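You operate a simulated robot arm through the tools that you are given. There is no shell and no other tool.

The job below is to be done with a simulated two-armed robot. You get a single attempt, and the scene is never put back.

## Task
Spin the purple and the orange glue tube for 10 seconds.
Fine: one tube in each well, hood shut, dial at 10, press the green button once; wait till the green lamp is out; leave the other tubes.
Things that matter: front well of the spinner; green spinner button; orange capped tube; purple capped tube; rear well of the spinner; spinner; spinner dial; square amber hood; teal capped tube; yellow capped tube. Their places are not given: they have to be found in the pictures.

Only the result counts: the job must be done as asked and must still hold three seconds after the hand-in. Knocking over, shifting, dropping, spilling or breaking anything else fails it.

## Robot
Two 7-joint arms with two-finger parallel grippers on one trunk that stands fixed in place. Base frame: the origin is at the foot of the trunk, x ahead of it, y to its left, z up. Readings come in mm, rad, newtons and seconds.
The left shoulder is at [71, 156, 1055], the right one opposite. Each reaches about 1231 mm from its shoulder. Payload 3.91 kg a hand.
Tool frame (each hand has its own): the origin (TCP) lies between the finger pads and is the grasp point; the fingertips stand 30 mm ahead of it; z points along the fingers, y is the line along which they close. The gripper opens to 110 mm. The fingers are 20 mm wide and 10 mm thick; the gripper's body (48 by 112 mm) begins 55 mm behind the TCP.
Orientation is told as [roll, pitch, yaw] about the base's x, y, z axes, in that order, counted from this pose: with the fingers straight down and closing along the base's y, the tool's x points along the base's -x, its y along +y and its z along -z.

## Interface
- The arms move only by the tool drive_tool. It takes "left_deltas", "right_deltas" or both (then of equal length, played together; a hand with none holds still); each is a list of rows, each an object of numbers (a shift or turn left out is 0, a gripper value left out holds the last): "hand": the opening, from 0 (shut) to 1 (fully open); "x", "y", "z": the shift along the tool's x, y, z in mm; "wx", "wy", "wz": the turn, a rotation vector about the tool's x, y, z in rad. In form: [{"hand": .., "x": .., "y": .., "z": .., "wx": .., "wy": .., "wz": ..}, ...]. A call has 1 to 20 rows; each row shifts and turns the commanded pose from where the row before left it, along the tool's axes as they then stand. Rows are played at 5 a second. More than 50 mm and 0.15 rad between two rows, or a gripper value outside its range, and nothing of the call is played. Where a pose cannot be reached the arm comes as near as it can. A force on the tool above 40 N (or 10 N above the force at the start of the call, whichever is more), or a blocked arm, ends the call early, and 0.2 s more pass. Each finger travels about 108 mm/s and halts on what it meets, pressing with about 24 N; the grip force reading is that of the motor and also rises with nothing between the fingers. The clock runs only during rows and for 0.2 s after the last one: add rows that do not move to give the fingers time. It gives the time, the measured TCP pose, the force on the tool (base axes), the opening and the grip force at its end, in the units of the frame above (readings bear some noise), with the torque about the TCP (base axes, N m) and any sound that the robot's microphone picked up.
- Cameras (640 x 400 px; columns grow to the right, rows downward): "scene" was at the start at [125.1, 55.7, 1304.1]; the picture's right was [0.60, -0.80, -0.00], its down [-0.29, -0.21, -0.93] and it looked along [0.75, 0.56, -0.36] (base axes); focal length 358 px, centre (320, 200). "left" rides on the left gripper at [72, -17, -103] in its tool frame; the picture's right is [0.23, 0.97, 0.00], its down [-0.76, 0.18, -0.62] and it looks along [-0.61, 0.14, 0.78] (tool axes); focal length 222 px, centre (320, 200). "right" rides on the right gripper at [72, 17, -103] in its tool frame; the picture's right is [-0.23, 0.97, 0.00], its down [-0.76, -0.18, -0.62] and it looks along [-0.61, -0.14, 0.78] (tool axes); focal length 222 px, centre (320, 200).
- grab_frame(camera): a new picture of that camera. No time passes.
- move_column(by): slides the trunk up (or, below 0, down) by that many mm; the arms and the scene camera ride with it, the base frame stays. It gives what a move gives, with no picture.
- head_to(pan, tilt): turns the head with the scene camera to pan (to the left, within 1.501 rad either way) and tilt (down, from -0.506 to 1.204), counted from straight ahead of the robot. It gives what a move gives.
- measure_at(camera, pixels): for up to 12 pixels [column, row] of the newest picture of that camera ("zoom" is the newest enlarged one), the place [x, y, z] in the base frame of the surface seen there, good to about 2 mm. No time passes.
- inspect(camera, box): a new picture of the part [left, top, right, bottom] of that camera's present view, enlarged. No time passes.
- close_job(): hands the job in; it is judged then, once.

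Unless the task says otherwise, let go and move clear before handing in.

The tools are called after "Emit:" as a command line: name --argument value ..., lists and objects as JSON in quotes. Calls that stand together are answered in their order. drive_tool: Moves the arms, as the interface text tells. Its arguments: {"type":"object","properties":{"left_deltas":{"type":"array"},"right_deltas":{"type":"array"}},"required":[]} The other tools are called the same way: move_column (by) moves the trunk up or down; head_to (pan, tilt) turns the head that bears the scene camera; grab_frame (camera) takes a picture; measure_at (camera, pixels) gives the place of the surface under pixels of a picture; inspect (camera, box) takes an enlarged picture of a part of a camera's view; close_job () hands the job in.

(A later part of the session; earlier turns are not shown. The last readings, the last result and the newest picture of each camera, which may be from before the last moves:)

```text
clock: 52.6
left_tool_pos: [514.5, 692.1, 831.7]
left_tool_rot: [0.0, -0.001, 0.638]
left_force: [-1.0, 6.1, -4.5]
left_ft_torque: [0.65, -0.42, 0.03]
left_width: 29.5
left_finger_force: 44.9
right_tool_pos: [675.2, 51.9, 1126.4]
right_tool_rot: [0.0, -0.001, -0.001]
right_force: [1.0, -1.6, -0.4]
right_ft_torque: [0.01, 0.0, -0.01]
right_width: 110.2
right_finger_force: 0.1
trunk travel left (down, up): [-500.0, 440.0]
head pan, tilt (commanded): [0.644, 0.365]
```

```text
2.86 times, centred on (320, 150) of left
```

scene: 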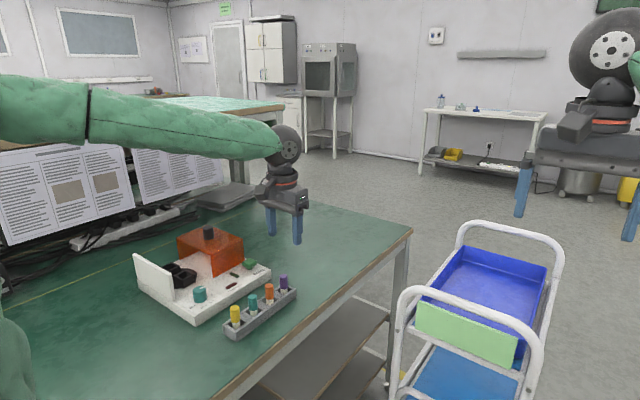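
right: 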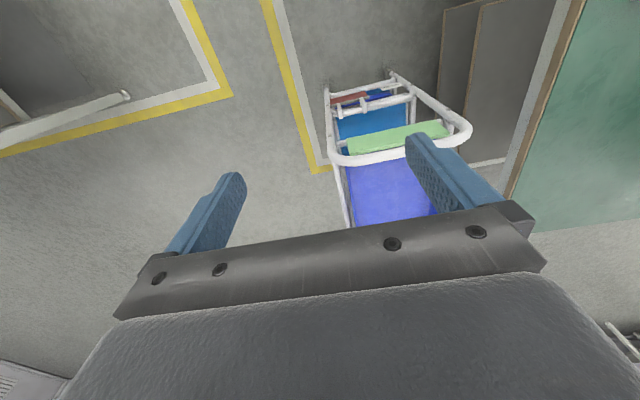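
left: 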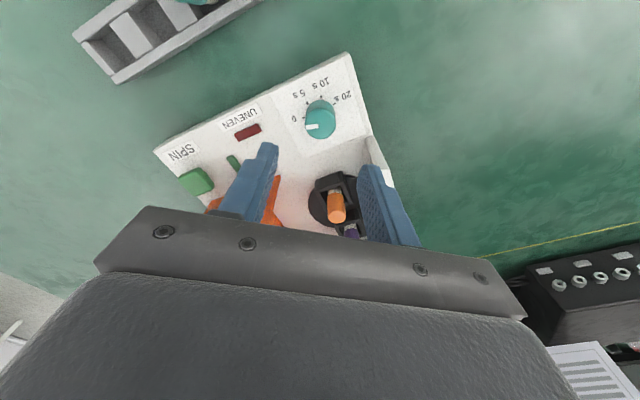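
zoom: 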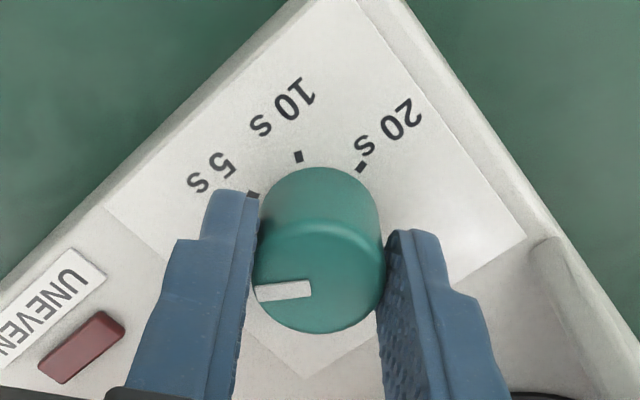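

The pointer follows the hand. Side force is modest (6 N), so I'll relax it by a small shift and turn on.

Emit:
drive_tool --left_deltas '[{"x": -0.3, "y": 0.4, "wz": 0.1}, {"wz": 0.1}, {"wz": 0.1}, {}]'

Emit:
drive_tool --left_deltas '[{"wz": 0.1}, {"wz": 0.1}, {"wz": 0.1}, {}]'

Emit:
inspect --camera "left" --box '[220, 80, 420, 220]'

```text
clock: 53.6
left_tool_pos: [513.3, 693.5, 831.8]
left_tool_rot: [0.0, 0.001, 0.337]
left_force: [3.0, 12.3, -1.1]
left_ft_torque: [-0.07, 1.06, -0.03]
left_width: 29.6
left_finger_force: 45.0
right_tool_pos: [675.6, 52.3, 1126.4]
right_tool_rot: [-0.002, -0.001, 0.001]
right_force: [-0.7, -0.9, -0.1]
right_ft_torque: [-0.03, 0.0, 0.04]
right_width: 109.9
right_finger_force: 0.1
trunk travel left (down, up): [-500.0, 440.0]
head pan, tilt (commanded): [0.644, 0.365]
```

```text
clock: 54.6
left_tool_pos: [514.0, 694.0, 831.9]
left_tool_rot: [0.0, 0.0, 0.038]
left_force: [5.0, 17.8, 3.1]
left_ft_torque: [0.44, 1.05, 0.02]
left_width: 29.7
left_finger_force: 44.8
right_tool_pos: [675.6, 51.8, 1126.8]
right_tool_rot: [-0.002, 0.0, 0.0]
right_force: [0.1, -0.1, 0.5]
right_ft_torque: [0.02, 0.04, 0.0]
right_width: 109.8
right_finger_force: 0.0
trunk travel left (down, up): [-500.0, 440.0]
head pan, tilt (commanded): [0.644, 0.365]
```

```text
2.86 times, centred on (320, 150) of left
```

zoom: 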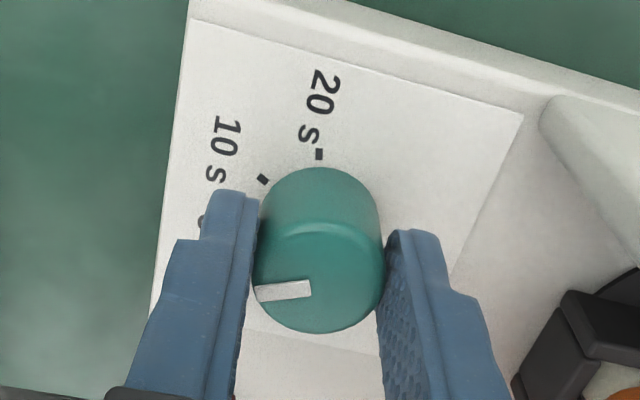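

Side force has grown to about 18 N in +y, so I'll shift the hand +1.5 mm in y to relax it before turning further.

Emit:
drive_tool --left_deltas '[{"x": -0.4, "y": 1.2}, {}]'

Emit:
drive_tool --left_deltas '[{}]'

```text
clock: 55.2
left_tool_pos: [514.0, 694.3, 831.8]
left_tool_rot: [-0.002, 0.001, 0.037]
left_force: [-2.0, 6.8, -1.8]
left_ft_torque: [0.27, -1.12, 0.01]
left_width: 29.5
left_finger_force: 45.9
right_tool_pos: [676.2, 51.0, 1127.0]
right_tool_rot: [0.0, 0.0, 0.001]
right_force: [0.2, -0.2, -0.9]
right_ft_torque: [-0.02, -0.02, -0.05]
right_width: 110.2
right_finger_force: 0.1
trunk travel left (down, up): [-500.0, 440.0]
head pan, tilt (commanded): [0.644, 0.365]
```

```text
clock: 55.6
left_tool_pos: [512.8, 693.4, 832.4]
left_tool_rot: [-0.002, 0.0, 0.036]
left_force: [-3.6, 3.1, -1.8]
left_ft_torque: [0.06, -1.18, 0.04]
left_width: 29.3
left_finger_force: 44.5
right_tool_pos: [674.6, 52.0, 1126.2]
right_tool_rot: [0.001, 0.0, -0.001]
right_force: [0.5, -0.6, 0.9]
right_ft_torque: [-0.01, 0.02, 0.0]
right_width: 110.4
right_finger_force: 0.1
trunk travel left (down, up): [-500.0, 440.0]
head pan, tilt (commanded): [0.644, 0.365]
```

Relaxed to about 5 N. I'll continue turning 0.3 rad at a time.

Emit:
drive_tool --left_deltas '[{"wz": 0.1}, {"wz": 0.1}, {"wz": 0.1}, {}]'

Emit:
inspect --camera "left" --box '[220, 80, 420, 220]'

```text
clock: 56.6
left_tool_pos: [513.0, 692.7, 831.7]
left_tool_rot: [-0.003, 0.001, -0.263]
left_force: [-4.5, 2.2, -5.9]
left_ft_torque: [0.2, 0.41, -0.02]
left_width: 29.7
left_finger_force: 44.7
right_tool_pos: [674.9, 51.6, 1127.8]
right_tool_rot: [0.0, 0.001, 0.0]
right_force: [0.1, -0.1, -0.4]
right_ft_torque: [0.02, 0.0, -0.05]
right_width: 110.0
right_finger_force: 0.0
trunk travel left (down, up): [-500.0, 440.0]
head pan, tilt (commanded): [0.644, 0.365]
```

```text
2.86 times, centred on (320, 150) of left
```

zoom: 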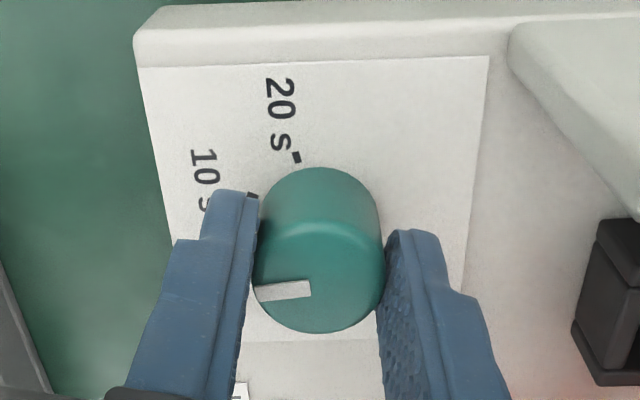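

Forces stay small. I'll turn a further 0.3 rad.

Emit:
drive_tool --left_deltas '[{"wz": 0.1}, {"wz": 0.1}, {"wz": 0.1}, {}]'

Emit:
drive_tool --left_deltas '[{"wz": 0.1}, {"wz": 0.1}, {}]'

Emit:
grab_frame --camera "left"

```text
clock: 57.6
left_tool_pos: [512.8, 695.8, 831.0]
left_tool_rot: [-0.002, -0.001, -0.564]
left_force: [-0.7, 1.4, -6.3]
left_ft_torque: [0.85, 0.62, 0.02]
left_width: 29.9
left_finger_force: 44.8
right_tool_pos: [676.0, 50.9, 1125.5]
right_tool_rot: [0.0, 0.0, 0.0]
right_force: [0.0, 0.6, -0.3]
right_ft_torque: [-0.04, -0.02, -0.03]
right_width: 110.4
right_finger_force: 0.0
trunk travel left (down, up): [-500.0, 440.0]
head pan, tilt (commanded): [0.644, 0.365]
```

```text
clock: 58.4
left_tool_pos: [514.4, 694.7, 831.8]
left_tool_rot: [-0.002, -0.001, -0.763]
left_force: [0.5, 2.5, -5.4]
left_ft_torque: [0.84, 0.51, -0.01]
left_width: 29.5
left_finger_force: 44.5
right_tool_pos: [675.8, 51.8, 1127.1]
right_tool_rot: [0.0, 0.0, -0.001]
right_force: [0.2, 0.3, -0.2]
right_ft_torque: [0.0, 0.02, -0.01]
right_width: 109.9
right_finger_force: 0.0
trunk travel left (down, up): [-500.0, 440.0]
head pan, tilt (commanded): [0.644, 0.365]
```

```text
taken
```

left: 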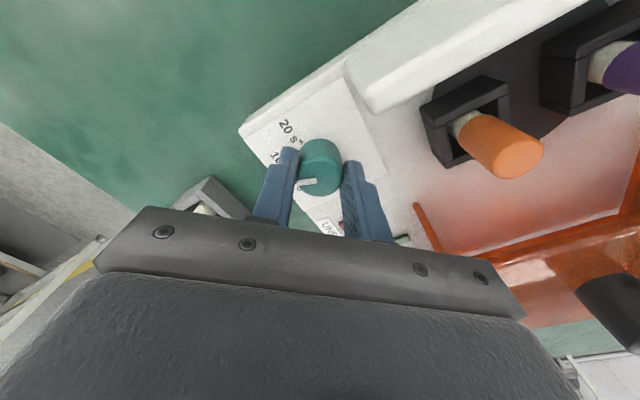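

Turned 1.70 rad so far. I'll add 0.18 rad and then look at the pointer from the scene camera.

Emit:
drive_tool --left_deltas '[{"wz": 0.09}, {"wz": 0.09}, {}, {}]'

Emit:
inspect --camera "left" --box '[260, 100, 380, 220]'

Emit:
inspect --camera "scene" --box '[170, 265, 234, 315]'

```text
clock: 59.4
left_tool_pos: [513.6, 694.6, 831.4]
left_tool_rot: [0.0, 0.001, -0.943]
left_force: [5.2, 13.8, 3.0]
left_ft_torque: [0.42, -0.03, 0.03]
left_width: 29.7
left_finger_force: 44.6
right_tool_pos: [675.8, 52.0, 1127.2]
right_tool_rot: [-0.001, 0.0, 0.0]
right_force: [-0.1, 0.5, 0.2]
right_ft_torque: [0.02, 0.02, -0.03]
right_width: 110.0
right_finger_force: 0.0
trunk travel left (down, up): [-500.0, 440.0]
head pan, tilt (commanded): [0.644, 0.365]
```

```text
3.33 times, centred on (320, 160) of left
```

zoom: 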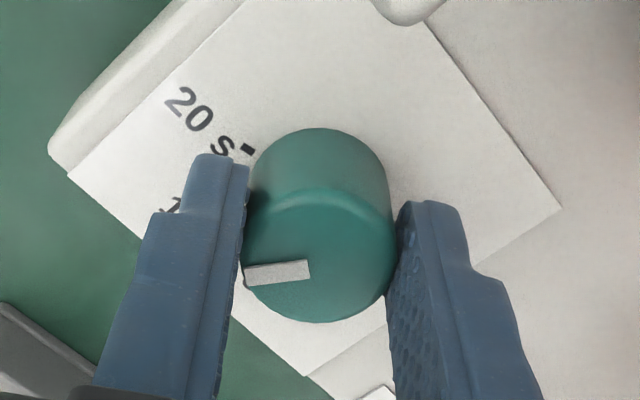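

```text
8.00 times, centred on (202, 290) of scene
```

zoom: 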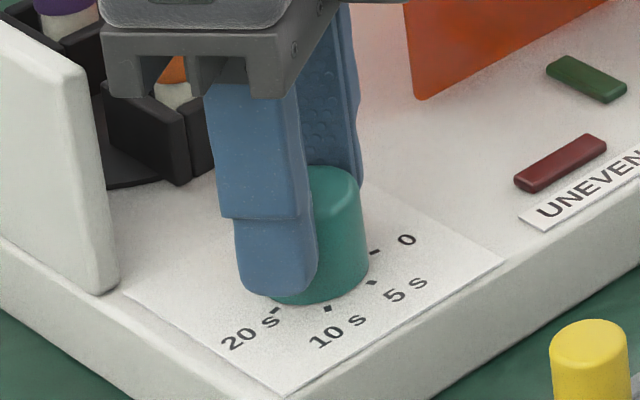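

The pointer is hidden by the fingers. I'll open, raise, and swing the hand back to check the pointer against the 10 s tick.

Emit:
drive_tool --left_deltas '[{"hand": 0.5}, {}, {}, {"z": -30}, {"z": -30}, {"z": -30}, {}]'

Emit:
inspect --camera "scene" --box '[170, 265, 234, 315]'

Emit:
grab_frame --camera "left"

```text
clock: 61.0
left_tool_pos: [514.5, 695.5, 920.2]
left_tool_rot: [-0.003, 0.0, -0.943]
left_force: [-0.4, -0.1, -0.6]
left_ft_torque: [-0.01, 0.01, 0.01]
left_width: 55.1
left_finger_force: 0.0
right_tool_pos: [675.2, 50.6, 1125.9]
right_tool_rot: [0.002, 0.001, 0.0]
right_force: [0.0, 0.1, -0.3]
right_ft_torque: [0.01, 0.04, 0.02]
right_width: 109.9
right_finger_force: 0.1
trunk travel left (down, up): [-500.0, 440.0]
head pan, tilt (commanded): [0.644, 0.365]
```

```text
8.00 times, centred on (202, 290) of scene
```

zoom: 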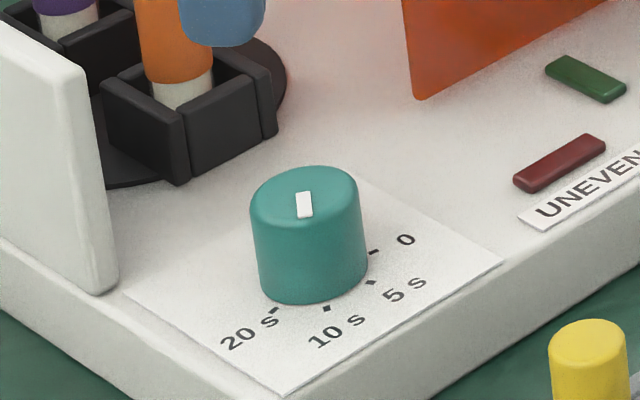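

```text
taken
```

left: 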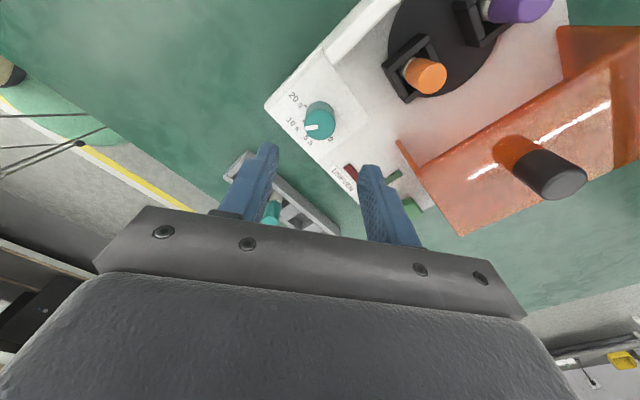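

The pointer now points toward 10 s. I'll measure its ends and ticks in enlarged views for the exact angle.

Emit:
inspect --camera "left" --box '[280, 85, 360, 150]'

```text
6.15 times, centred on (320, 118) of left
```

zoom: 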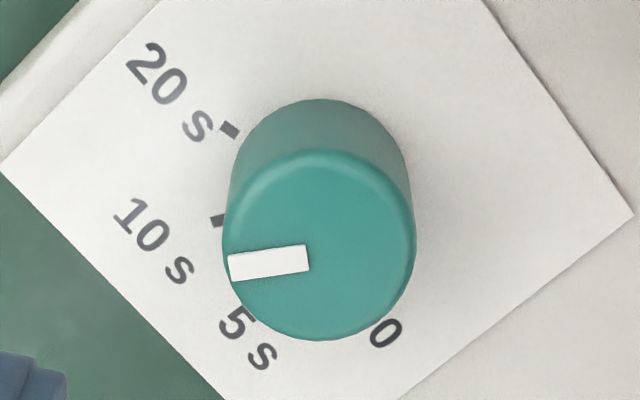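

Emit:
measure_at --camera "zoom" --pixels '[[238, 267], [302, 257], [217, 221], [229, 130], [270, 262], [318, 160], [320, 335], [228, 215], [412, 240], [290, 258], [245, 266], [400, 300]]'

```text
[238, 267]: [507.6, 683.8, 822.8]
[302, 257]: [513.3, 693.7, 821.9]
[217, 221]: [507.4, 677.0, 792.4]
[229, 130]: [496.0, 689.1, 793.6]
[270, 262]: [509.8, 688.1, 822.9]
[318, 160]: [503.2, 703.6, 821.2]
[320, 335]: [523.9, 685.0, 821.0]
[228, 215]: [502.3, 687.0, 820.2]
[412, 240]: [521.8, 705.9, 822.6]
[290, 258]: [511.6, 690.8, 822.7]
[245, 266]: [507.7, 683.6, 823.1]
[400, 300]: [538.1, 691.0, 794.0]
```

Comparing pictures, ticks are 50° apart (0 at -15°, 10 s at -115°), so I over-turned by about 7.7° (pointer at ≈-122.7°). I'll go back down, re-grip and turn back 0.135 rad.

Emit:
drive_tool --left_deltas '[{"z": 30}, {"z": 30}, {"z": 15}, {}, {}]'

Emit:
drive_tool --left_deltas '[{}]'

Emit:
inspect --camera "left" --box '[220, 80, 420, 220]'

```text
clock: 62.2
left_tool_pos: [514.5, 693.2, 845.5]
left_tool_rot: [-0.003, 0.001, -0.942]
left_force: [0.1, 0.4, -0.2]
left_ft_torque: [0.01, -0.02, -0.01]
left_width: 55.2
left_finger_force: 0.0
right_tool_pos: [676.3, 51.4, 1126.1]
right_tool_rot: [-0.001, 0.001, 0.0]
right_force: [0.1, 0.4, 0.6]
right_ft_torque: [-0.01, -0.01, 0.01]
right_width: 110.1
right_finger_force: 0.0
trunk travel left (down, up): [-500.0, 440.0]
head pan, tilt (commanded): [0.644, 0.365]
```

```text
clock: 62.6
left_tool_pos: [515.3, 693.9, 847.4]
left_tool_rot: [-0.001, 0.001, -0.942]
left_force: [0.8, -0.4, -0.1]
left_ft_torque: [-0.02, -0.01, 0.03]
left_width: 54.8
left_finger_force: 0.0
right_tool_pos: [675.3, 50.5, 1126.2]
right_tool_rot: [0.0, 0.0, 0.0]
right_force: [-0.3, -0.2, 0.6]
right_ft_torque: [0.02, 0.04, 0.0]
right_width: 110.3
right_finger_force: 0.1
trunk travel left (down, up): [-500.0, 440.0]
head pan, tilt (commanded): [0.644, 0.365]
```

```text
2.86 times, centred on (320, 150) of left
```

zoom: 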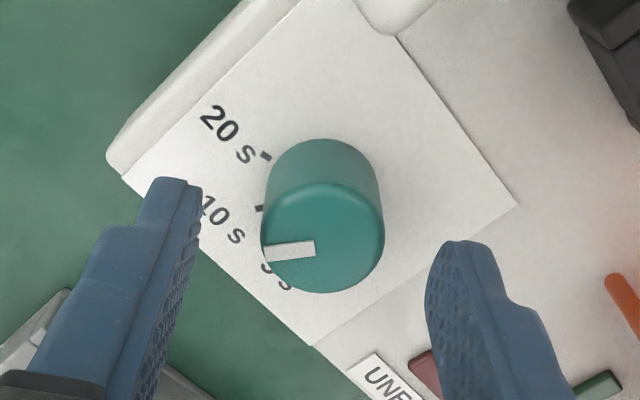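

The same comparison (tick relative to pointer) confirms the small over-turn. I'll lower to z≈832 and grip again.

Emit:
drive_tool --left_deltas '[{"z": 14}, {}, {"hand": 0}, {}, {}, {}]'

```text
clock: 64.0
left_tool_pos: [514.1, 693.1, 833.3]
left_tool_rot: [0.0, -0.001, -0.942]
left_force: [4.9, 5.6, 5.8]
left_ft_torque: [0.65, 0.19, -0.01]
left_width: 29.7
left_finger_force: 44.5
right_tool_pos: [676.3, 50.5, 1126.5]
right_tool_rot: [-0.001, 0.001, 0.0]
right_force: [0.6, -0.6, -0.9]
right_ft_torque: [-0.01, 0.0, -0.03]
right_width: 110.1
right_finger_force: 0.0
trunk travel left (down, up): [-500.0, 440.0]
head pan, tilt (commanded): [0.644, 0.365]
```

Gripped. I'll turn back 0.135 rad, open, and raise.

Emit:
drive_tool --left_deltas '[{"wz": -0.07}, {"wz": -0.065}, {}, {}]'

Emit:
drive_tool --left_deltas '[{"hand": 0.5}, {}, {}, {"z": -30}, {"z": -30}, {"z": -30}, {}]'

Emit:
inspect --camera "left" --box '[280, 85, 360, 150]'

```text
clock: 65.0
left_tool_pos: [516.1, 693.9, 834.0]
left_tool_rot: [0.0, -0.001, -0.808]
left_force: [14.6, 12.9, 9.2]
left_ft_torque: [0.87, 0.15, 0.01]
left_width: 29.6
left_finger_force: 44.8
right_tool_pos: [676.2, 51.0, 1126.8]
right_tool_rot: [0.0, 0.002, 0.001]
right_force: [-1.1, -0.7, 0.4]
right_ft_torque: [0.0, -0.02, 0.03]
right_width: 109.9
right_finger_force: 0.1
trunk travel left (down, up): [-500.0, 440.0]
head pan, tilt (commanded): [0.644, 0.365]
```

```text
clock: 66.6
left_tool_pos: [514.6, 694.3, 923.6]
left_tool_rot: [-0.001, 0.0, -0.808]
left_force: [0.1, -0.4, 0.1]
left_ft_torque: [-0.01, 0.0, 0.01]
left_width: 54.8
left_finger_force: 0.1
right_tool_pos: [676.0, 50.5, 1126.9]
right_tool_rot: [0.001, 0.0, 0.0]
right_force: [0.3, -0.6, -0.2]
right_ft_torque: [0.02, 0.03, 0.0]
right_width: 110.1
right_finger_force: 0.0
trunk travel left (down, up): [-500.0, 440.0]
head pan, tilt (commanded): [0.644, 0.365]
```

```text
6.15 times, centred on (320, 118) of left
```

zoom: 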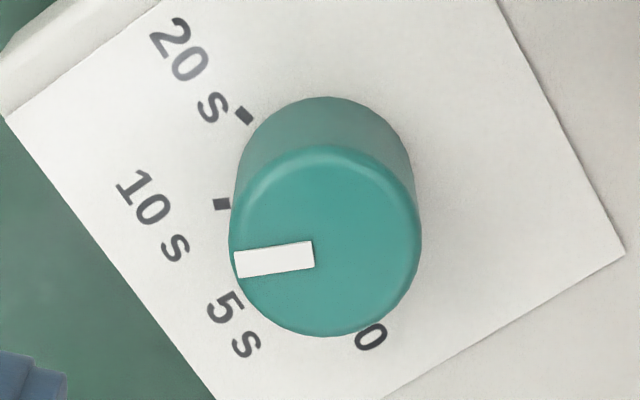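

Now the 10 s tick sits relative to the pointer just as the 0 tick did at the start. I'll turn the hand back to yaw 0 and view the dial from straight above to confirm.

Emit:
drive_tool --left_deltas '[{"wz": -0.135}, {"wz": -0.135}, {"wz": -0.135}, {"wz": -0.135}, {"wz": -0.134}, {"wz": -0.134}, {"x": -36, "y": 8}, {"x": -30, "y": 7}, {}, {}]'

Emit:
inspect --camera "left" --box '[270, 0, 370, 70]'

Emit:
inspect --camera "scene" --box '[170, 265, 234, 315]'

```text
clock: 68.8
left_tool_pos: [581.4, 709.9, 921.8]
left_tool_rot: [0.0, 0.001, 0.0]
left_force: [0.2, -0.1, 0.6]
left_ft_torque: [0.0, 0.03, -0.01]
left_width: 55.0
left_finger_force: 0.0
right_tool_pos: [677.1, 51.4, 1126.2]
right_tool_rot: [0.0, 0.0, -0.001]
right_force: [0.4, -0.1, 0.4]
right_ft_torque: [-0.01, 0.01, -0.02]
right_width: 110.0
right_finger_force: 0.0
trunk travel left (down, up): [-500.0, 440.0]
head pan, tilt (commanded): [0.644, 0.365]
```

```text
5.71 times, centred on (320, 35) of left
```

zoom: 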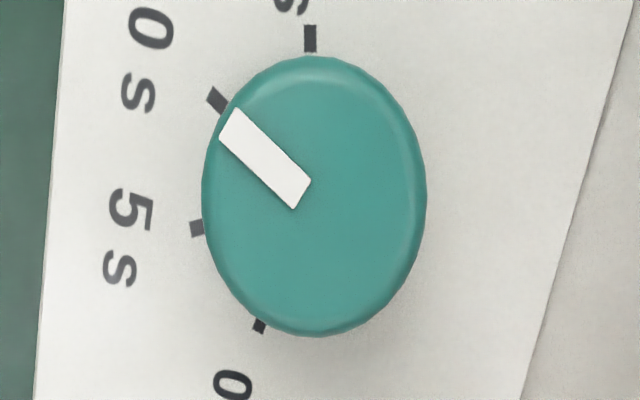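

```text
8.00 times, centred on (202, 290) of scene
```

zoom: 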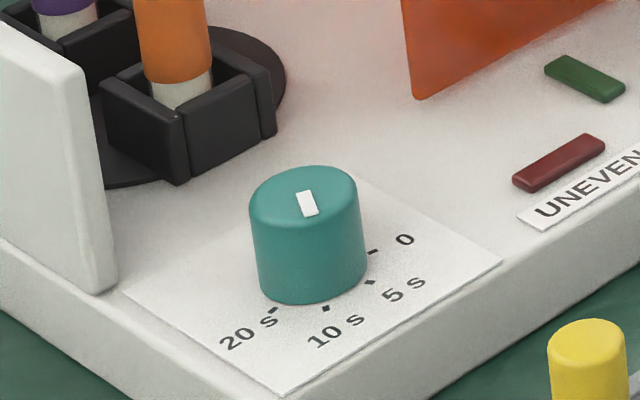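

The straight-down view shows the pointer in line with the 10 s tick (both ≈-115.5°), so the dial is set. Next the hood: I'll measure its knob and edges.

Emit:
grab_frame --camera "left"

Emit:
inspect --camera "scene" --box '[170, 215, 270, 290]'

Emit:
measure_at --camera "zoom" --pixels '[[250, 62], [230, 62], [275, 65], [250, 85], [250, 105], [225, 95], [275, 100], [150, 110], [300, 200], [470, 120], [320, 170], [250, 145]]'

```text
taken
```

left: 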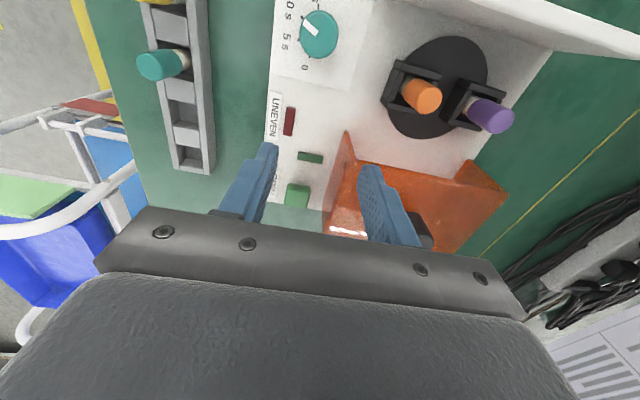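

```text
5.33 times, centred on (220, 252) of scene
```

zoom: 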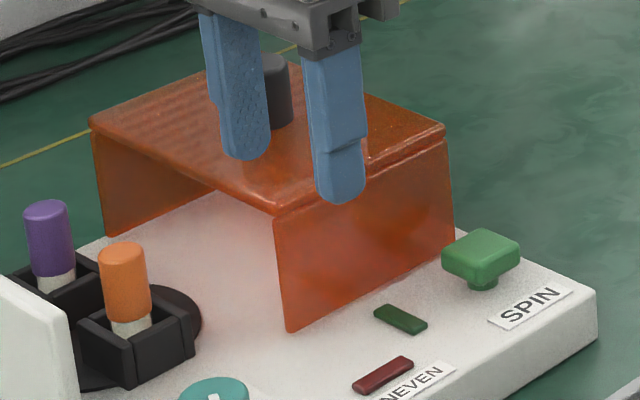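

```text
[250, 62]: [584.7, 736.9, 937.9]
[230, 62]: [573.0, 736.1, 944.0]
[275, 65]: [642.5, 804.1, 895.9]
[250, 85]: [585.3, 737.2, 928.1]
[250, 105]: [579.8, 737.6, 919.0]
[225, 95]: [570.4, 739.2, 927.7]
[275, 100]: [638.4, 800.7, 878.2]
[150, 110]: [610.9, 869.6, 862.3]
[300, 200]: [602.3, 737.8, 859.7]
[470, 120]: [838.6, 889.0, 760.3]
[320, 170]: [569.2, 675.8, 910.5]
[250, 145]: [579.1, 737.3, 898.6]
```

I need a clear view of the hood knob. I'll rise to z≈1000 and move over so the left camera looks at it between the fingers.

Emit:
drive_tool --left_deltas '[{"z": -40}, {"z": -40}, {"x": 10, "y": 45}, {"x": 10, "y": 45}, {"hand": 0.65}, {}, {}]'

Emit:
grab_frame --camera "left"

Emit:
inspect --camera "left" --box '[250, 120, 390, 220]'

```text
clock: 70.4
left_tool_pos: [560.0, 798.0, 1002.7]
left_tool_rot: [-0.001, 0.002, 0.0]
left_force: [0.6, 0.1, 0.5]
left_ft_torque: [0.01, 0.0, 0.0]
left_width: 71.5
left_finger_force: 0.0
right_tool_pos: [675.7, 50.8, 1126.3]
right_tool_rot: [-0.001, 0.0, -0.001]
right_force: [0.6, 1.3, -0.2]
right_ft_torque: [-0.02, -0.03, 0.02]
right_width: 109.9
right_finger_force: 0.0
trunk travel left (down, up): [-500.0, 440.0]
head pan, tilt (commanded): [0.644, 0.365]
```

```text
taken
```

left: 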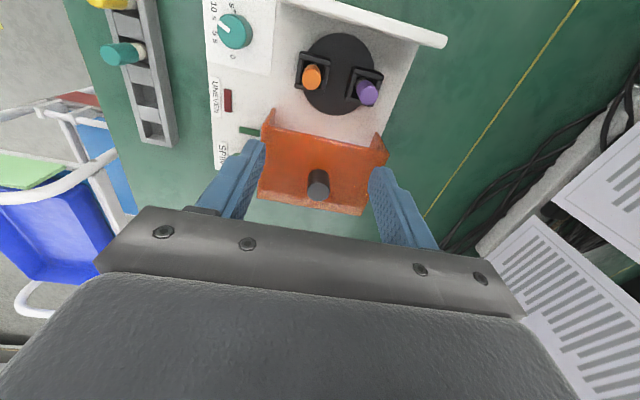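

```text
4.00 times, centred on (320, 170) of left
```

zoom: 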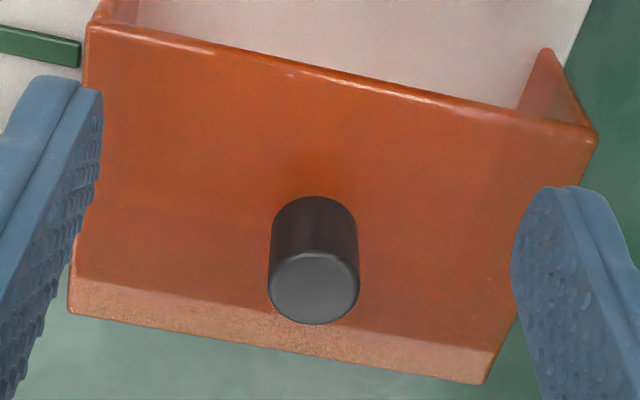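

Emit:
measure_at --camera "zoom" --pixels '[[313, 287], [276, 287], [352, 287], [315, 262], [312, 318], [315, 225], [320, 72], [110, 30], [560, 125], [290, 340], [90, 300], [480, 375]]'

```text
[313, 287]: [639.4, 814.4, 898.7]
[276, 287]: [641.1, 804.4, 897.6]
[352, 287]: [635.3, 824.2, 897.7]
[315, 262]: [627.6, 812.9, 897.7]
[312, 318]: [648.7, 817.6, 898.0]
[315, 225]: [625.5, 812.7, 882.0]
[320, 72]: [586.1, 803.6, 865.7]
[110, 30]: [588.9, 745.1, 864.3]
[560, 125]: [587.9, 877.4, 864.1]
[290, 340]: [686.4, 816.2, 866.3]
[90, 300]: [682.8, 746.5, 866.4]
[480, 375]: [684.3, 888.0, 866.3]
```

The knob centre is about (639,813.5), Ø≈23, top z≈898; hood top z≈865, x 586–686. I'll move above it and check.

Emit:
drive_tool --left_deltas '[{"x": -26.5, "y": 5, "z": 10}, {"x": -26.5, "y": 5, "z": 20}, {"x": -26.5, "y": 5, "z": 25}, {}, {}]'

Emit:
drive_tool --left_deltas '[{}]'

Emit:
grab_frame --camera "left"

Emit:
inspect --camera "scene" --box '[160, 190, 272, 290]'

```text
clock: 71.6
left_tool_pos: [640.5, 814.1, 948.7]
left_tool_rot: [0.002, 0.002, -0.001]
left_force: [-0.3, 0.4, -0.2]
left_ft_torque: [-0.03, 0.01, 0.02]
left_width: 71.7
left_finger_force: 0.0
right_tool_pos: [675.4, 50.0, 1126.5]
right_tool_rot: [-0.001, 0.003, 0.002]
right_force: [0.3, 0.3, -0.6]
right_ft_torque: [-0.04, 0.04, -0.03]
right_width: 109.9
right_finger_force: 0.2
trunk travel left (down, up): [-500.0, 440.0]
head pan, tilt (commanded): [0.644, 0.365]
```

```text
clock: 72.0
left_tool_pos: [639.2, 814.3, 947.1]
left_tool_rot: [0.0, 0.0, 0.0]
left_force: [0.0, -0.4, -0.1]
left_ft_torque: [-0.02, -0.03, -0.04]
left_width: 71.6
left_finger_force: 0.0
right_tool_pos: [675.2, 51.6, 1127.1]
right_tool_rot: [0.001, -0.001, -0.001]
right_force: [-0.2, 0.8, 0.4]
right_ft_torque: [-0.01, -0.02, 0.05]
right_width: 110.2
right_finger_force: 0.1
trunk travel left (down, up): [-500.0, 440.0]
head pan, tilt (commanded): [0.644, 0.365]
```

```text
taken
```

left: 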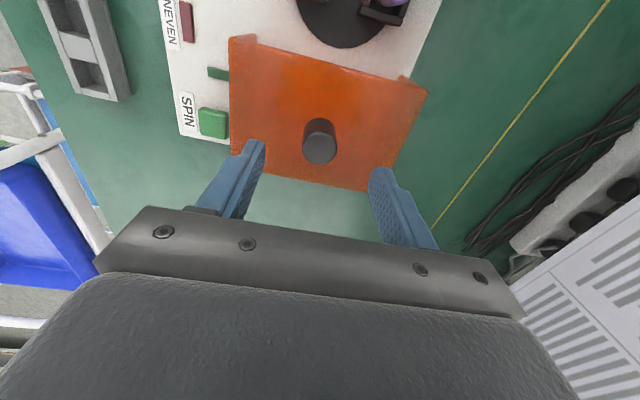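

```text
4.00 times, centred on (216, 240) of scene
```

zoom: 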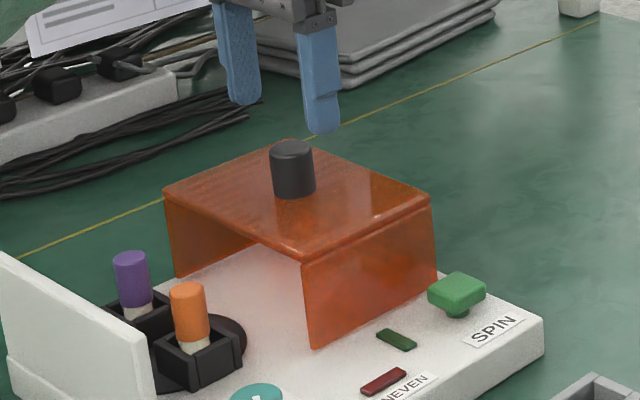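

Emit:
measure_at --camera "left" --pixels '[[319, 148], [307, 147], [332, 149], [319, 138], [318, 160], [320, 50], [300, 175], [233, 80], [415, 100]]'

Emit:
drive_tool --left_deltas '[{"z": 20}, {"z": 15}, {}, {}]'

Emit:
inspect --camera "scene" --box '[160, 190, 272, 290]'

```text
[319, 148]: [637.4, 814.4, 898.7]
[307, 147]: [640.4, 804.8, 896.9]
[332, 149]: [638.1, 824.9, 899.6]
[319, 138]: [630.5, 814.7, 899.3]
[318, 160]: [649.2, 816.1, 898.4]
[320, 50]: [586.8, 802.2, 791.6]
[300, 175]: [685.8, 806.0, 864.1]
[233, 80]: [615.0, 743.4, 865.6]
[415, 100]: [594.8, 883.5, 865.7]
```

```text
clock: 73.0
left_tool_pos: [641.0, 813.9, 912.1]
left_tool_rot: [-0.001, 0.0, 0.001]
left_force: [-0.8, -0.7, -0.3]
left_ft_torque: [0.0, -0.02, 0.01]
left_width: 71.3
left_finger_force: 0.0
right_tool_pos: [675.2, 51.5, 1127.3]
right_tool_rot: [0.0, 0.0, -0.001]
right_force: [0.4, -0.3, 0.3]
right_ft_torque: [-0.02, -0.01, 0.04]
right_width: 109.9
right_finger_force: 0.1
trunk travel left (down, up): [-500.0, 440.0]
head pan, tilt (commanded): [0.644, 0.365]
```

```text
4.00 times, centred on (216, 240) of scene
```

zoom: 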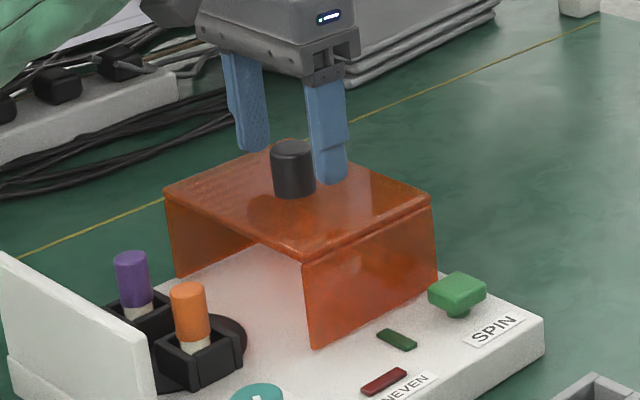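

The fingers straddle the knob. I'll lower 10 mm and close on it.

Emit:
drive_tool --left_deltas '[{"x": 1, "z": 10}, {}, {"hand": 0}, {}, {}, {}]'

Emit:
inspect --camera "scene" --box '[160, 190, 272, 290]'

```text
clock: 74.4
left_tool_pos: [639.9, 814.7, 902.5]
left_tool_rot: [0.0, 0.0, 0.0]
left_force: [0.4, 2.8, 2.0]
left_ft_torque: [0.6, 0.15, 0.0]
left_width: 27.0
left_finger_force: 45.2
right_tool_pos: [674.0, 51.4, 1125.4]
right_tool_rot: [-0.001, 0.001, 0.0]
right_force: [0.7, 0.1, 0.0]
right_ft_torque: [0.0, 0.0, 0.01]
right_width: 110.2
right_finger_force: 0.0
trunk travel left (down, up): [-500.0, 440.0]
head pan, tilt (commanded): [0.644, 0.365]
```

```text
4.00 times, centred on (216, 240) of scene
```

zoom: 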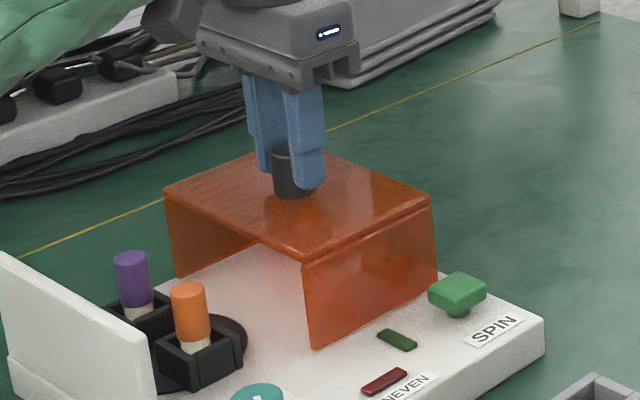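

The knob is gripped (27 mm). I'll try sliding the hood 15 mm toward the rotor (-x) and watch the force.

Emit:
drive_tool --left_deltas '[{"x": 5}, {"x": 10}, {}]'

Emit:
inspect --camera "scene" --box '[140, 190, 268, 300]'

```text
clock: 75.2
left_tool_pos: [623.8, 814.0, 901.8]
left_tool_rot: [-0.001, 0.004, 0.001]
left_force: [0.4, 3.6, 1.0]
left_ft_torque: [0.77, -0.39, 0.04]
left_width: 27.2
left_finger_force: 45.0
right_tool_pos: [675.5, 50.5, 1125.6]
right_tool_rot: [0.0, 0.002, 0.001]
right_force: [-0.6, -0.7, -0.8]
right_ft_torque: [0.01, 0.01, 0.0]
right_width: 110.1
right_finger_force: 0.0
trunk travel left (down, up): [-500.0, 440.0]
head pan, tilt (commanded): [0.644, 0.365]
```

```text
3.64 times, centred on (204, 245) of scene
```

zoom: 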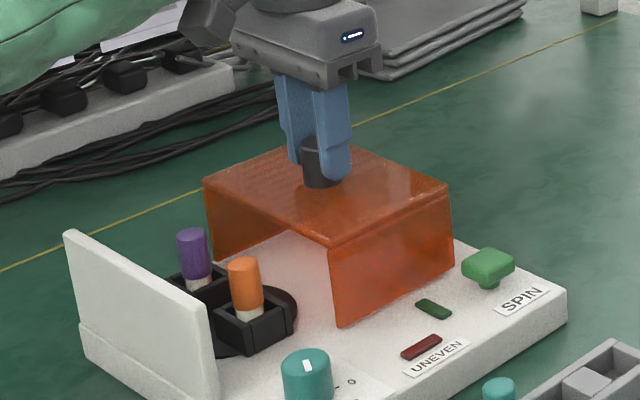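

The hood slides easily. I'll continue another 40 mm and check the clearance to the tubes.

Emit:
drive_tool --left_deltas '[{"x": 10}, {"x": 10}, {"x": 10}, {"x": 10}, {}]'

Emit:
inspect --camera "scene" --box '[140, 190, 268, 300]'

```text
clock: 76.4
left_tool_pos: [583.2, 813.8, 901.9]
left_tool_rot: [0.0, 0.002, 0.0]
left_force: [0.0, 4.1, -2.7]
left_ft_torque: [0.75, 0.37, -0.02]
left_width: 27.0
left_finger_force: 45.5
right_tool_pos: [675.7, 52.3, 1126.7]
right_tool_rot: [0.001, -0.001, 0.0]
right_force: [-0.1, 0.9, 0.2]
right_ft_torque: [0.0, -0.01, 0.01]
right_width: 110.1
right_finger_force: 0.0
trunk travel left (down, up): [-500.0, 440.0]
head pan, tilt (commanded): [0.644, 0.365]
```

```text
3.64 times, centred on (204, 245) of scene
```

zoom: 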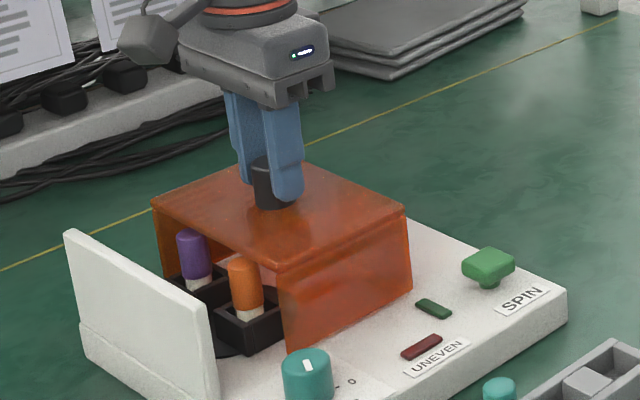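

The tubes pass beneath the hood's top undisturbed. I'll go another 35 mm, then in small steps until it stops.

Emit:
drive_tool --left_deltas '[{"x": 10}, {"x": 10}, {"x": 10}, {"x": 5}, {}]'

Emit:
inspect --camera "scene" --box '[130, 190, 258, 300]'

```text
clock: 77.6
left_tool_pos: [548.5, 814.2, 902.3]
left_tool_rot: [-0.001, 0.0, 0.0]
left_force: [0.8, 2.6, -0.2]
left_ft_torque: [0.62, -0.23, -0.03]
left_width: 27.0
left_finger_force: 45.1
right_tool_pos: [675.4, 50.8, 1126.8]
right_tool_rot: [0.001, 0.0, -0.001]
right_force: [0.0, -1.0, 0.3]
right_ft_torque: [-0.01, -0.03, 0.06]
right_width: 110.1
right_finger_force: 0.1
trunk travel left (down, up): [-500.0, 440.0]
head pan, tilt (commanded): [0.644, 0.365]
```

```text
3.64 times, centred on (194, 245) of scene
```

zoom: 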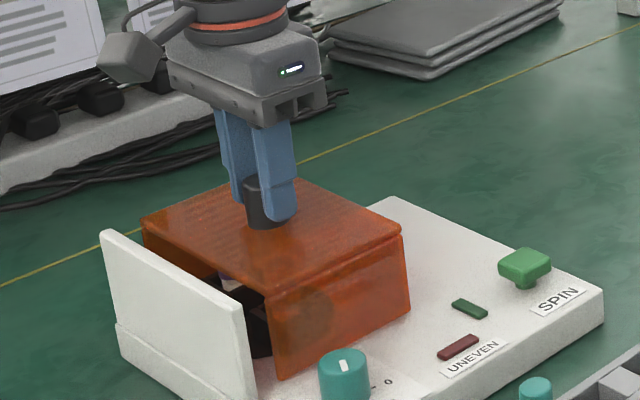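

About 15 mm remain before the end plate. I'll continue in small steps and watch for contact.

Emit:
drive_tool --left_deltas '[{"x": 4}, {"x": 4}, {}]'

Emit:
drive_tool --left_deltas '[{"x": 3}, {}]'

Emit:
drive_tool --left_deltas '[{"x": 2}, {}]'

Emit:
inspect --camera "scene" --box '[130, 190, 258, 300]'

```text
clock: 78.4
left_tool_pos: [540.6, 814.1, 902.7]
left_tool_rot: [0.0, -0.001, 0.0]
left_force: [-0.3, 5.5, 2.0]
left_ft_torque: [0.64, 0.1, 0.05]
left_width: 27.3
left_finger_force: 44.8
right_tool_pos: [674.9, 52.6, 1126.9]
right_tool_rot: [0.0, 0.0, -0.001]
right_force: [-0.4, 0.5, 0.3]
right_ft_torque: [0.0, 0.02, 0.01]
right_width: 110.2
right_finger_force: 0.1
trunk travel left (down, up): [-500.0, 440.0]
head pan, tilt (commanded): [0.644, 0.365]
```

```text
clock: 79.0
left_tool_pos: [538.1, 814.4, 902.3]
left_tool_rot: [0.001, -0.001, 0.001]
left_force: [-0.4, 7.3, 1.4]
left_ft_torque: [0.7, 0.26, -0.02]
left_width: 27.3
left_finger_force: 44.5
right_tool_pos: [675.4, 52.0, 1127.3]
right_tool_rot: [-0.001, 0.001, 0.0]
right_force: [-1.3, 0.8, 0.3]
right_ft_torque: [-0.04, -0.05, 0.01]
right_width: 110.2
right_finger_force: 0.0
trunk travel left (down, up): [-500.0, 440.0]
head pan, tilt (commanded): [0.644, 0.365]
```

```text
clock: 79.6
left_tool_pos: [534.5, 814.2, 903.8]
left_tool_rot: [0.0, -0.001, -0.001]
left_force: [-1.3, 6.3, 5.7]
left_ft_torque: [0.66, -0.11, -0.03]
left_width: 27.5
left_finger_force: 45.1
right_tool_pos: [674.8, 50.6, 1126.4]
right_tool_rot: [0.001, 0.001, -0.001]
right_force: [-0.3, 0.1, -0.2]
right_ft_torque: [-0.01, 0.02, 0.0]
right_width: 109.9
right_finger_force: 0.2
trunk travel left (down, up): [-500.0, 440.0]
head pan, tilt (commanded): [0.644, 0.365]
```

```text
3.64 times, centred on (194, 245) of scene
```

zoom: 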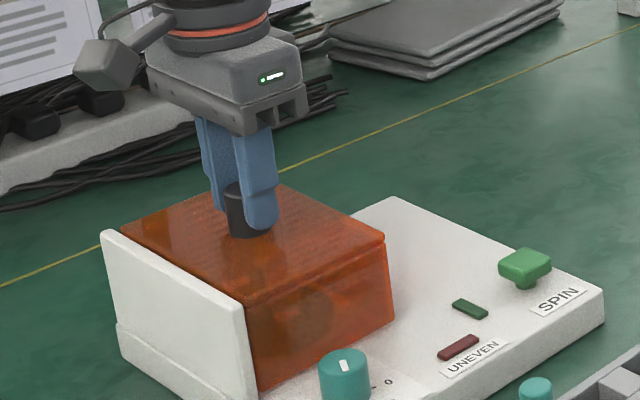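

The hood is at the end plate or nearly so. I'll push on 2 mm at a time until force in x rises.

Emit:
drive_tool --left_deltas '[{"x": 2}, {}]'

Emit:
drive_tool --left_deltas '[{"x": 2}, {}]'

```text
clock: 80.2
left_tool_pos: [533.5, 814.4, 901.8]
left_tool_rot: [-0.001, 0.001, 0.0]
left_force: [8.6, 8.5, 5.1]
left_ft_torque: [0.73, -0.14, 0.03]
left_width: 27.2
left_finger_force: 44.8
right_tool_pos: [676.0, 50.5, 1125.5]
right_tool_rot: [-0.001, 0.0, 0.0]
right_force: [0.4, 0.6, 0.2]
right_ft_torque: [0.0, 0.03, 0.02]
right_width: 110.1
right_finger_force: 0.0
trunk travel left (down, up): [-500.0, 440.0]
head pan, tilt (commanded): [0.644, 0.365]
```

```text
clock: 80.8
left_tool_pos: [532.7, 815.1, 901.5]
left_tool_rot: [0.0, -0.001, 0.0]
left_force: [27.2, 8.1, 6.2]
left_ft_torque: [0.76, -0.77, 0.02]
left_width: 27.5
left_finger_force: 44.7
right_tool_pos: [677.0, 51.2, 1125.7]
right_tool_rot: [0.001, 0.0, 0.0]
right_force: [-0.7, 0.5, 0.8]
right_ft_torque: [-0.02, 0.02, 0.0]
right_width: 109.9
right_finger_force: 0.1
trunk travel left (down, up): [-500.0, 440.0]
head pan, tilt (commanded): [0.644, 0.365]
```

The hood meets the stop (27 N at x≈533). I'll relax 2.5 mm of commanded push, then open the fingers.

Emit:
drive_tool --left_deltas '[{"x": -2.5}, {}]'

Emit:
drive_tool --left_deltas '[{"hand": 0.6}, {}, {}, {}]'

Emit:
inspect --camera "scene" --box '[130, 190, 258, 300]'

```text
clock: 81.4
left_tool_pos: [532.5, 814.3, 902.0]
left_tool_rot: [0.0, 0.004, 0.0]
left_force: [4.1, 6.9, 5.2]
left_ft_torque: [0.79, 0.63, 0.04]
left_width: 27.5
left_finger_force: 45.2
right_tool_pos: [676.0, 50.9, 1125.5]
right_tool_rot: [0.0, 0.0, 0.001]
right_force: [-0.4, 0.1, 0.1]
right_ft_torque: [-0.01, -0.01, -0.03]
right_width: 109.9
right_finger_force: 0.1
trunk travel left (down, up): [-500.0, 440.0]
head pan, tilt (commanded): [0.644, 0.365]
```

```text
clock: 82.4
left_tool_pos: [533.9, 815.0, 903.2]
left_tool_rot: [0.0, 0.0, -0.001]
left_force: [0.0, -0.1, -0.8]
left_ft_torque: [0.01, 0.02, 0.01]
left_width: 65.9
left_finger_force: 0.0
right_tool_pos: [675.0, 50.6, 1125.8]
right_tool_rot: [-0.001, -0.001, -0.001]
right_force: [0.2, 0.1, 0.1]
right_ft_torque: [-0.01, 0.04, 0.0]
right_width: 110.0
right_finger_force: 0.1
trunk travel left (down, up): [-500.0, 440.0]
head pan, tilt (commanded): [0.644, 0.365]
```

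```text
3.64 times, centred on (194, 245) of scene
```

zoom: 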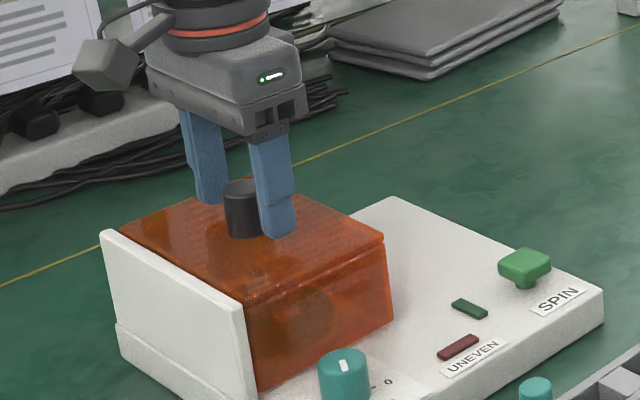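

The hood stays shut with the fingers clear. I'll rise and move over toward the green button, closing the fingers on the way.

Emit:
drive_tool --left_deltas '[{"z": -30}, {"z": -30}, {"x": -35, "y": -28, "hand": 0}, {"x": -35, "y": -28}, {"x": -35, "y": -28}, {"x": -30, "y": -28}, {}, {}]'

Emit:
grab_frame --camera "left"

Emit:
inspect --camera "scene" --box '[130, 200, 290, 310]'

```text
clock: 84.2
left_tool_pos: [669.3, 701.1, 964.0]
left_tool_rot: [-0.001, 0.002, -0.001]
left_force: [0.8, -0.7, -1.8]
left_ft_torque: [0.02, 0.04, -0.02]
left_width: 0.1
left_finger_force: 24.1
right_tool_pos: [676.3, 51.9, 1125.8]
right_tool_rot: [0.001, 0.002, 0.001]
right_force: [-0.4, 0.3, -0.1]
right_ft_torque: [0.02, 0.03, 0.0]
right_width: 109.9
right_finger_force: 0.0
trunk travel left (down, up): [-500.0, 440.0]
head pan, tilt (commanded): [0.644, 0.365]
```

```text
taken
```

left: 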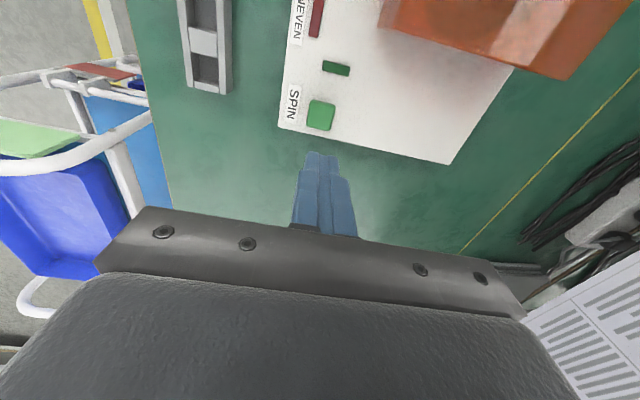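

```text
3.64 times, centred on (210, 255) of scene
```

zoom: 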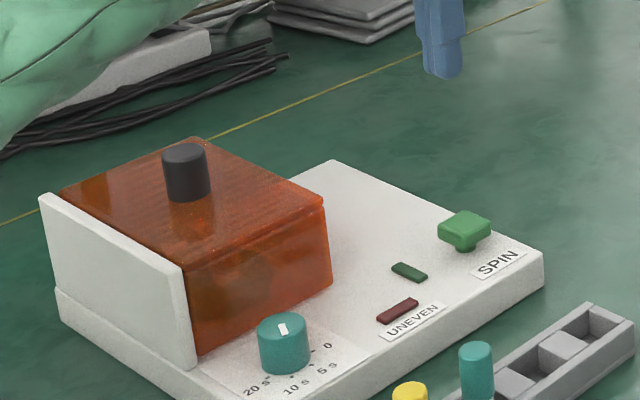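

The hood looks shut against the end plate. I'll check that closely and measure the button.

Emit:
inspect --camera "scene" --box '[130, 235, 230, 305]'

Emit:
inspect --camera "left" --box '[280, 50, 376, 140]'

Emit:
measure_at --camera "zoom" --pixels '[[270, 295], [238, 290], [310, 300], [280, 255], [265, 330], [290, 330], [245, 260], [300, 260]]'

```text
5.71 times, centred on (180, 270) of scene
```

zoom: 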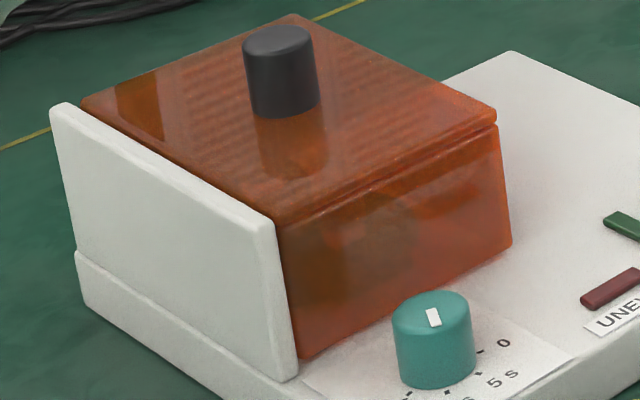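

```text
4.44 times, centred on (328, 95) of left
```

zoom: 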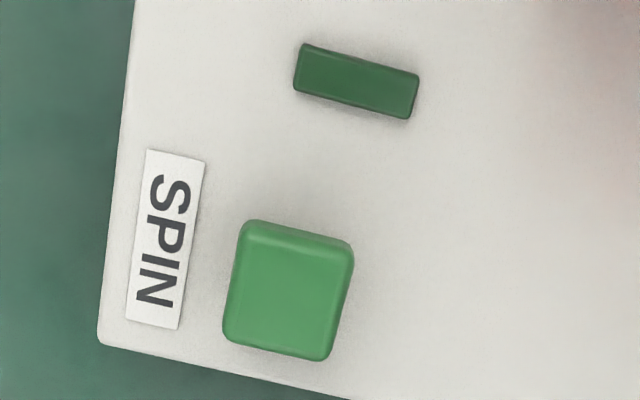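

```text
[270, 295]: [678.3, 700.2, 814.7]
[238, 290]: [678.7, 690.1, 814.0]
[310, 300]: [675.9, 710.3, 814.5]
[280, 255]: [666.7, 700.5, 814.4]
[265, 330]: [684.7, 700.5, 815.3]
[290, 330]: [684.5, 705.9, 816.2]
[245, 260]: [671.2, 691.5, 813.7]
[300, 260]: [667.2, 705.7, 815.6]
```

The hood is flush with the plate. Button centre ≈ (676,701), top z≈814.5. I'll centre over it and lower to about 12 mm above (TCP z≈857).

Emit:
drive_tool --left_deltas '[{"x": -6.7, "z": 35}, {"z": 40}, {"z": 32}, {}, {}]'

Emit:
inspect --camera "scene" --box '[200, 210, 300, 290]'

Emit:
inspect --camera "left" --box '[240, 90, 400, 200]'

```text
clock: 85.4
left_tool_pos: [675.0, 702.4, 856.9]
left_tool_rot: [0.001, -0.001, -0.001]
left_force: [0.8, 0.5, -1.3]
left_ft_torque: [0.02, -0.01, 0.0]
left_width: 0.1
left_finger_force: 24.2
right_tool_pos: [676.5, 50.9, 1125.4]
right_tool_rot: [-0.001, 0.0, -0.002]
right_force: [-0.1, 0.0, -0.2]
right_ft_torque: [-0.02, 0.01, 0.01]
right_width: 110.0
right_finger_force: 0.1
trunk travel left (down, up): [-500.0, 440.0]
head pan, tilt (commanded): [0.644, 0.365]
```

```text
5.00 times, centred on (250, 250) of scene
```

zoom: 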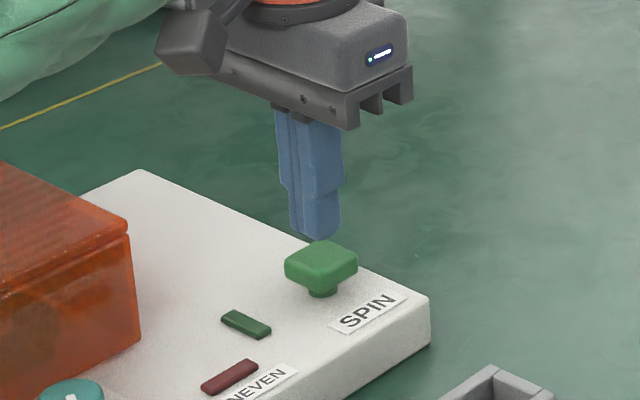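

```text
3.64 times, centred on (320, 145) of left
```

zoom: 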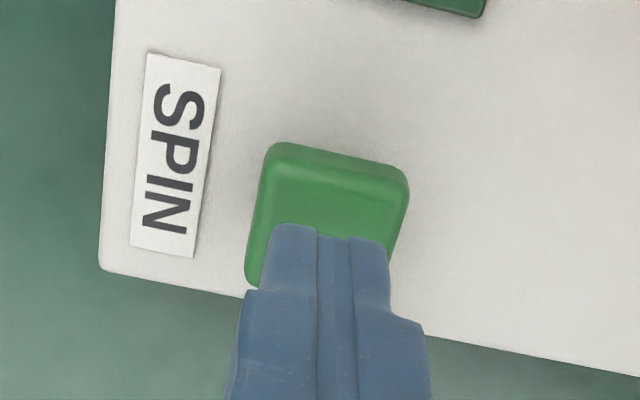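

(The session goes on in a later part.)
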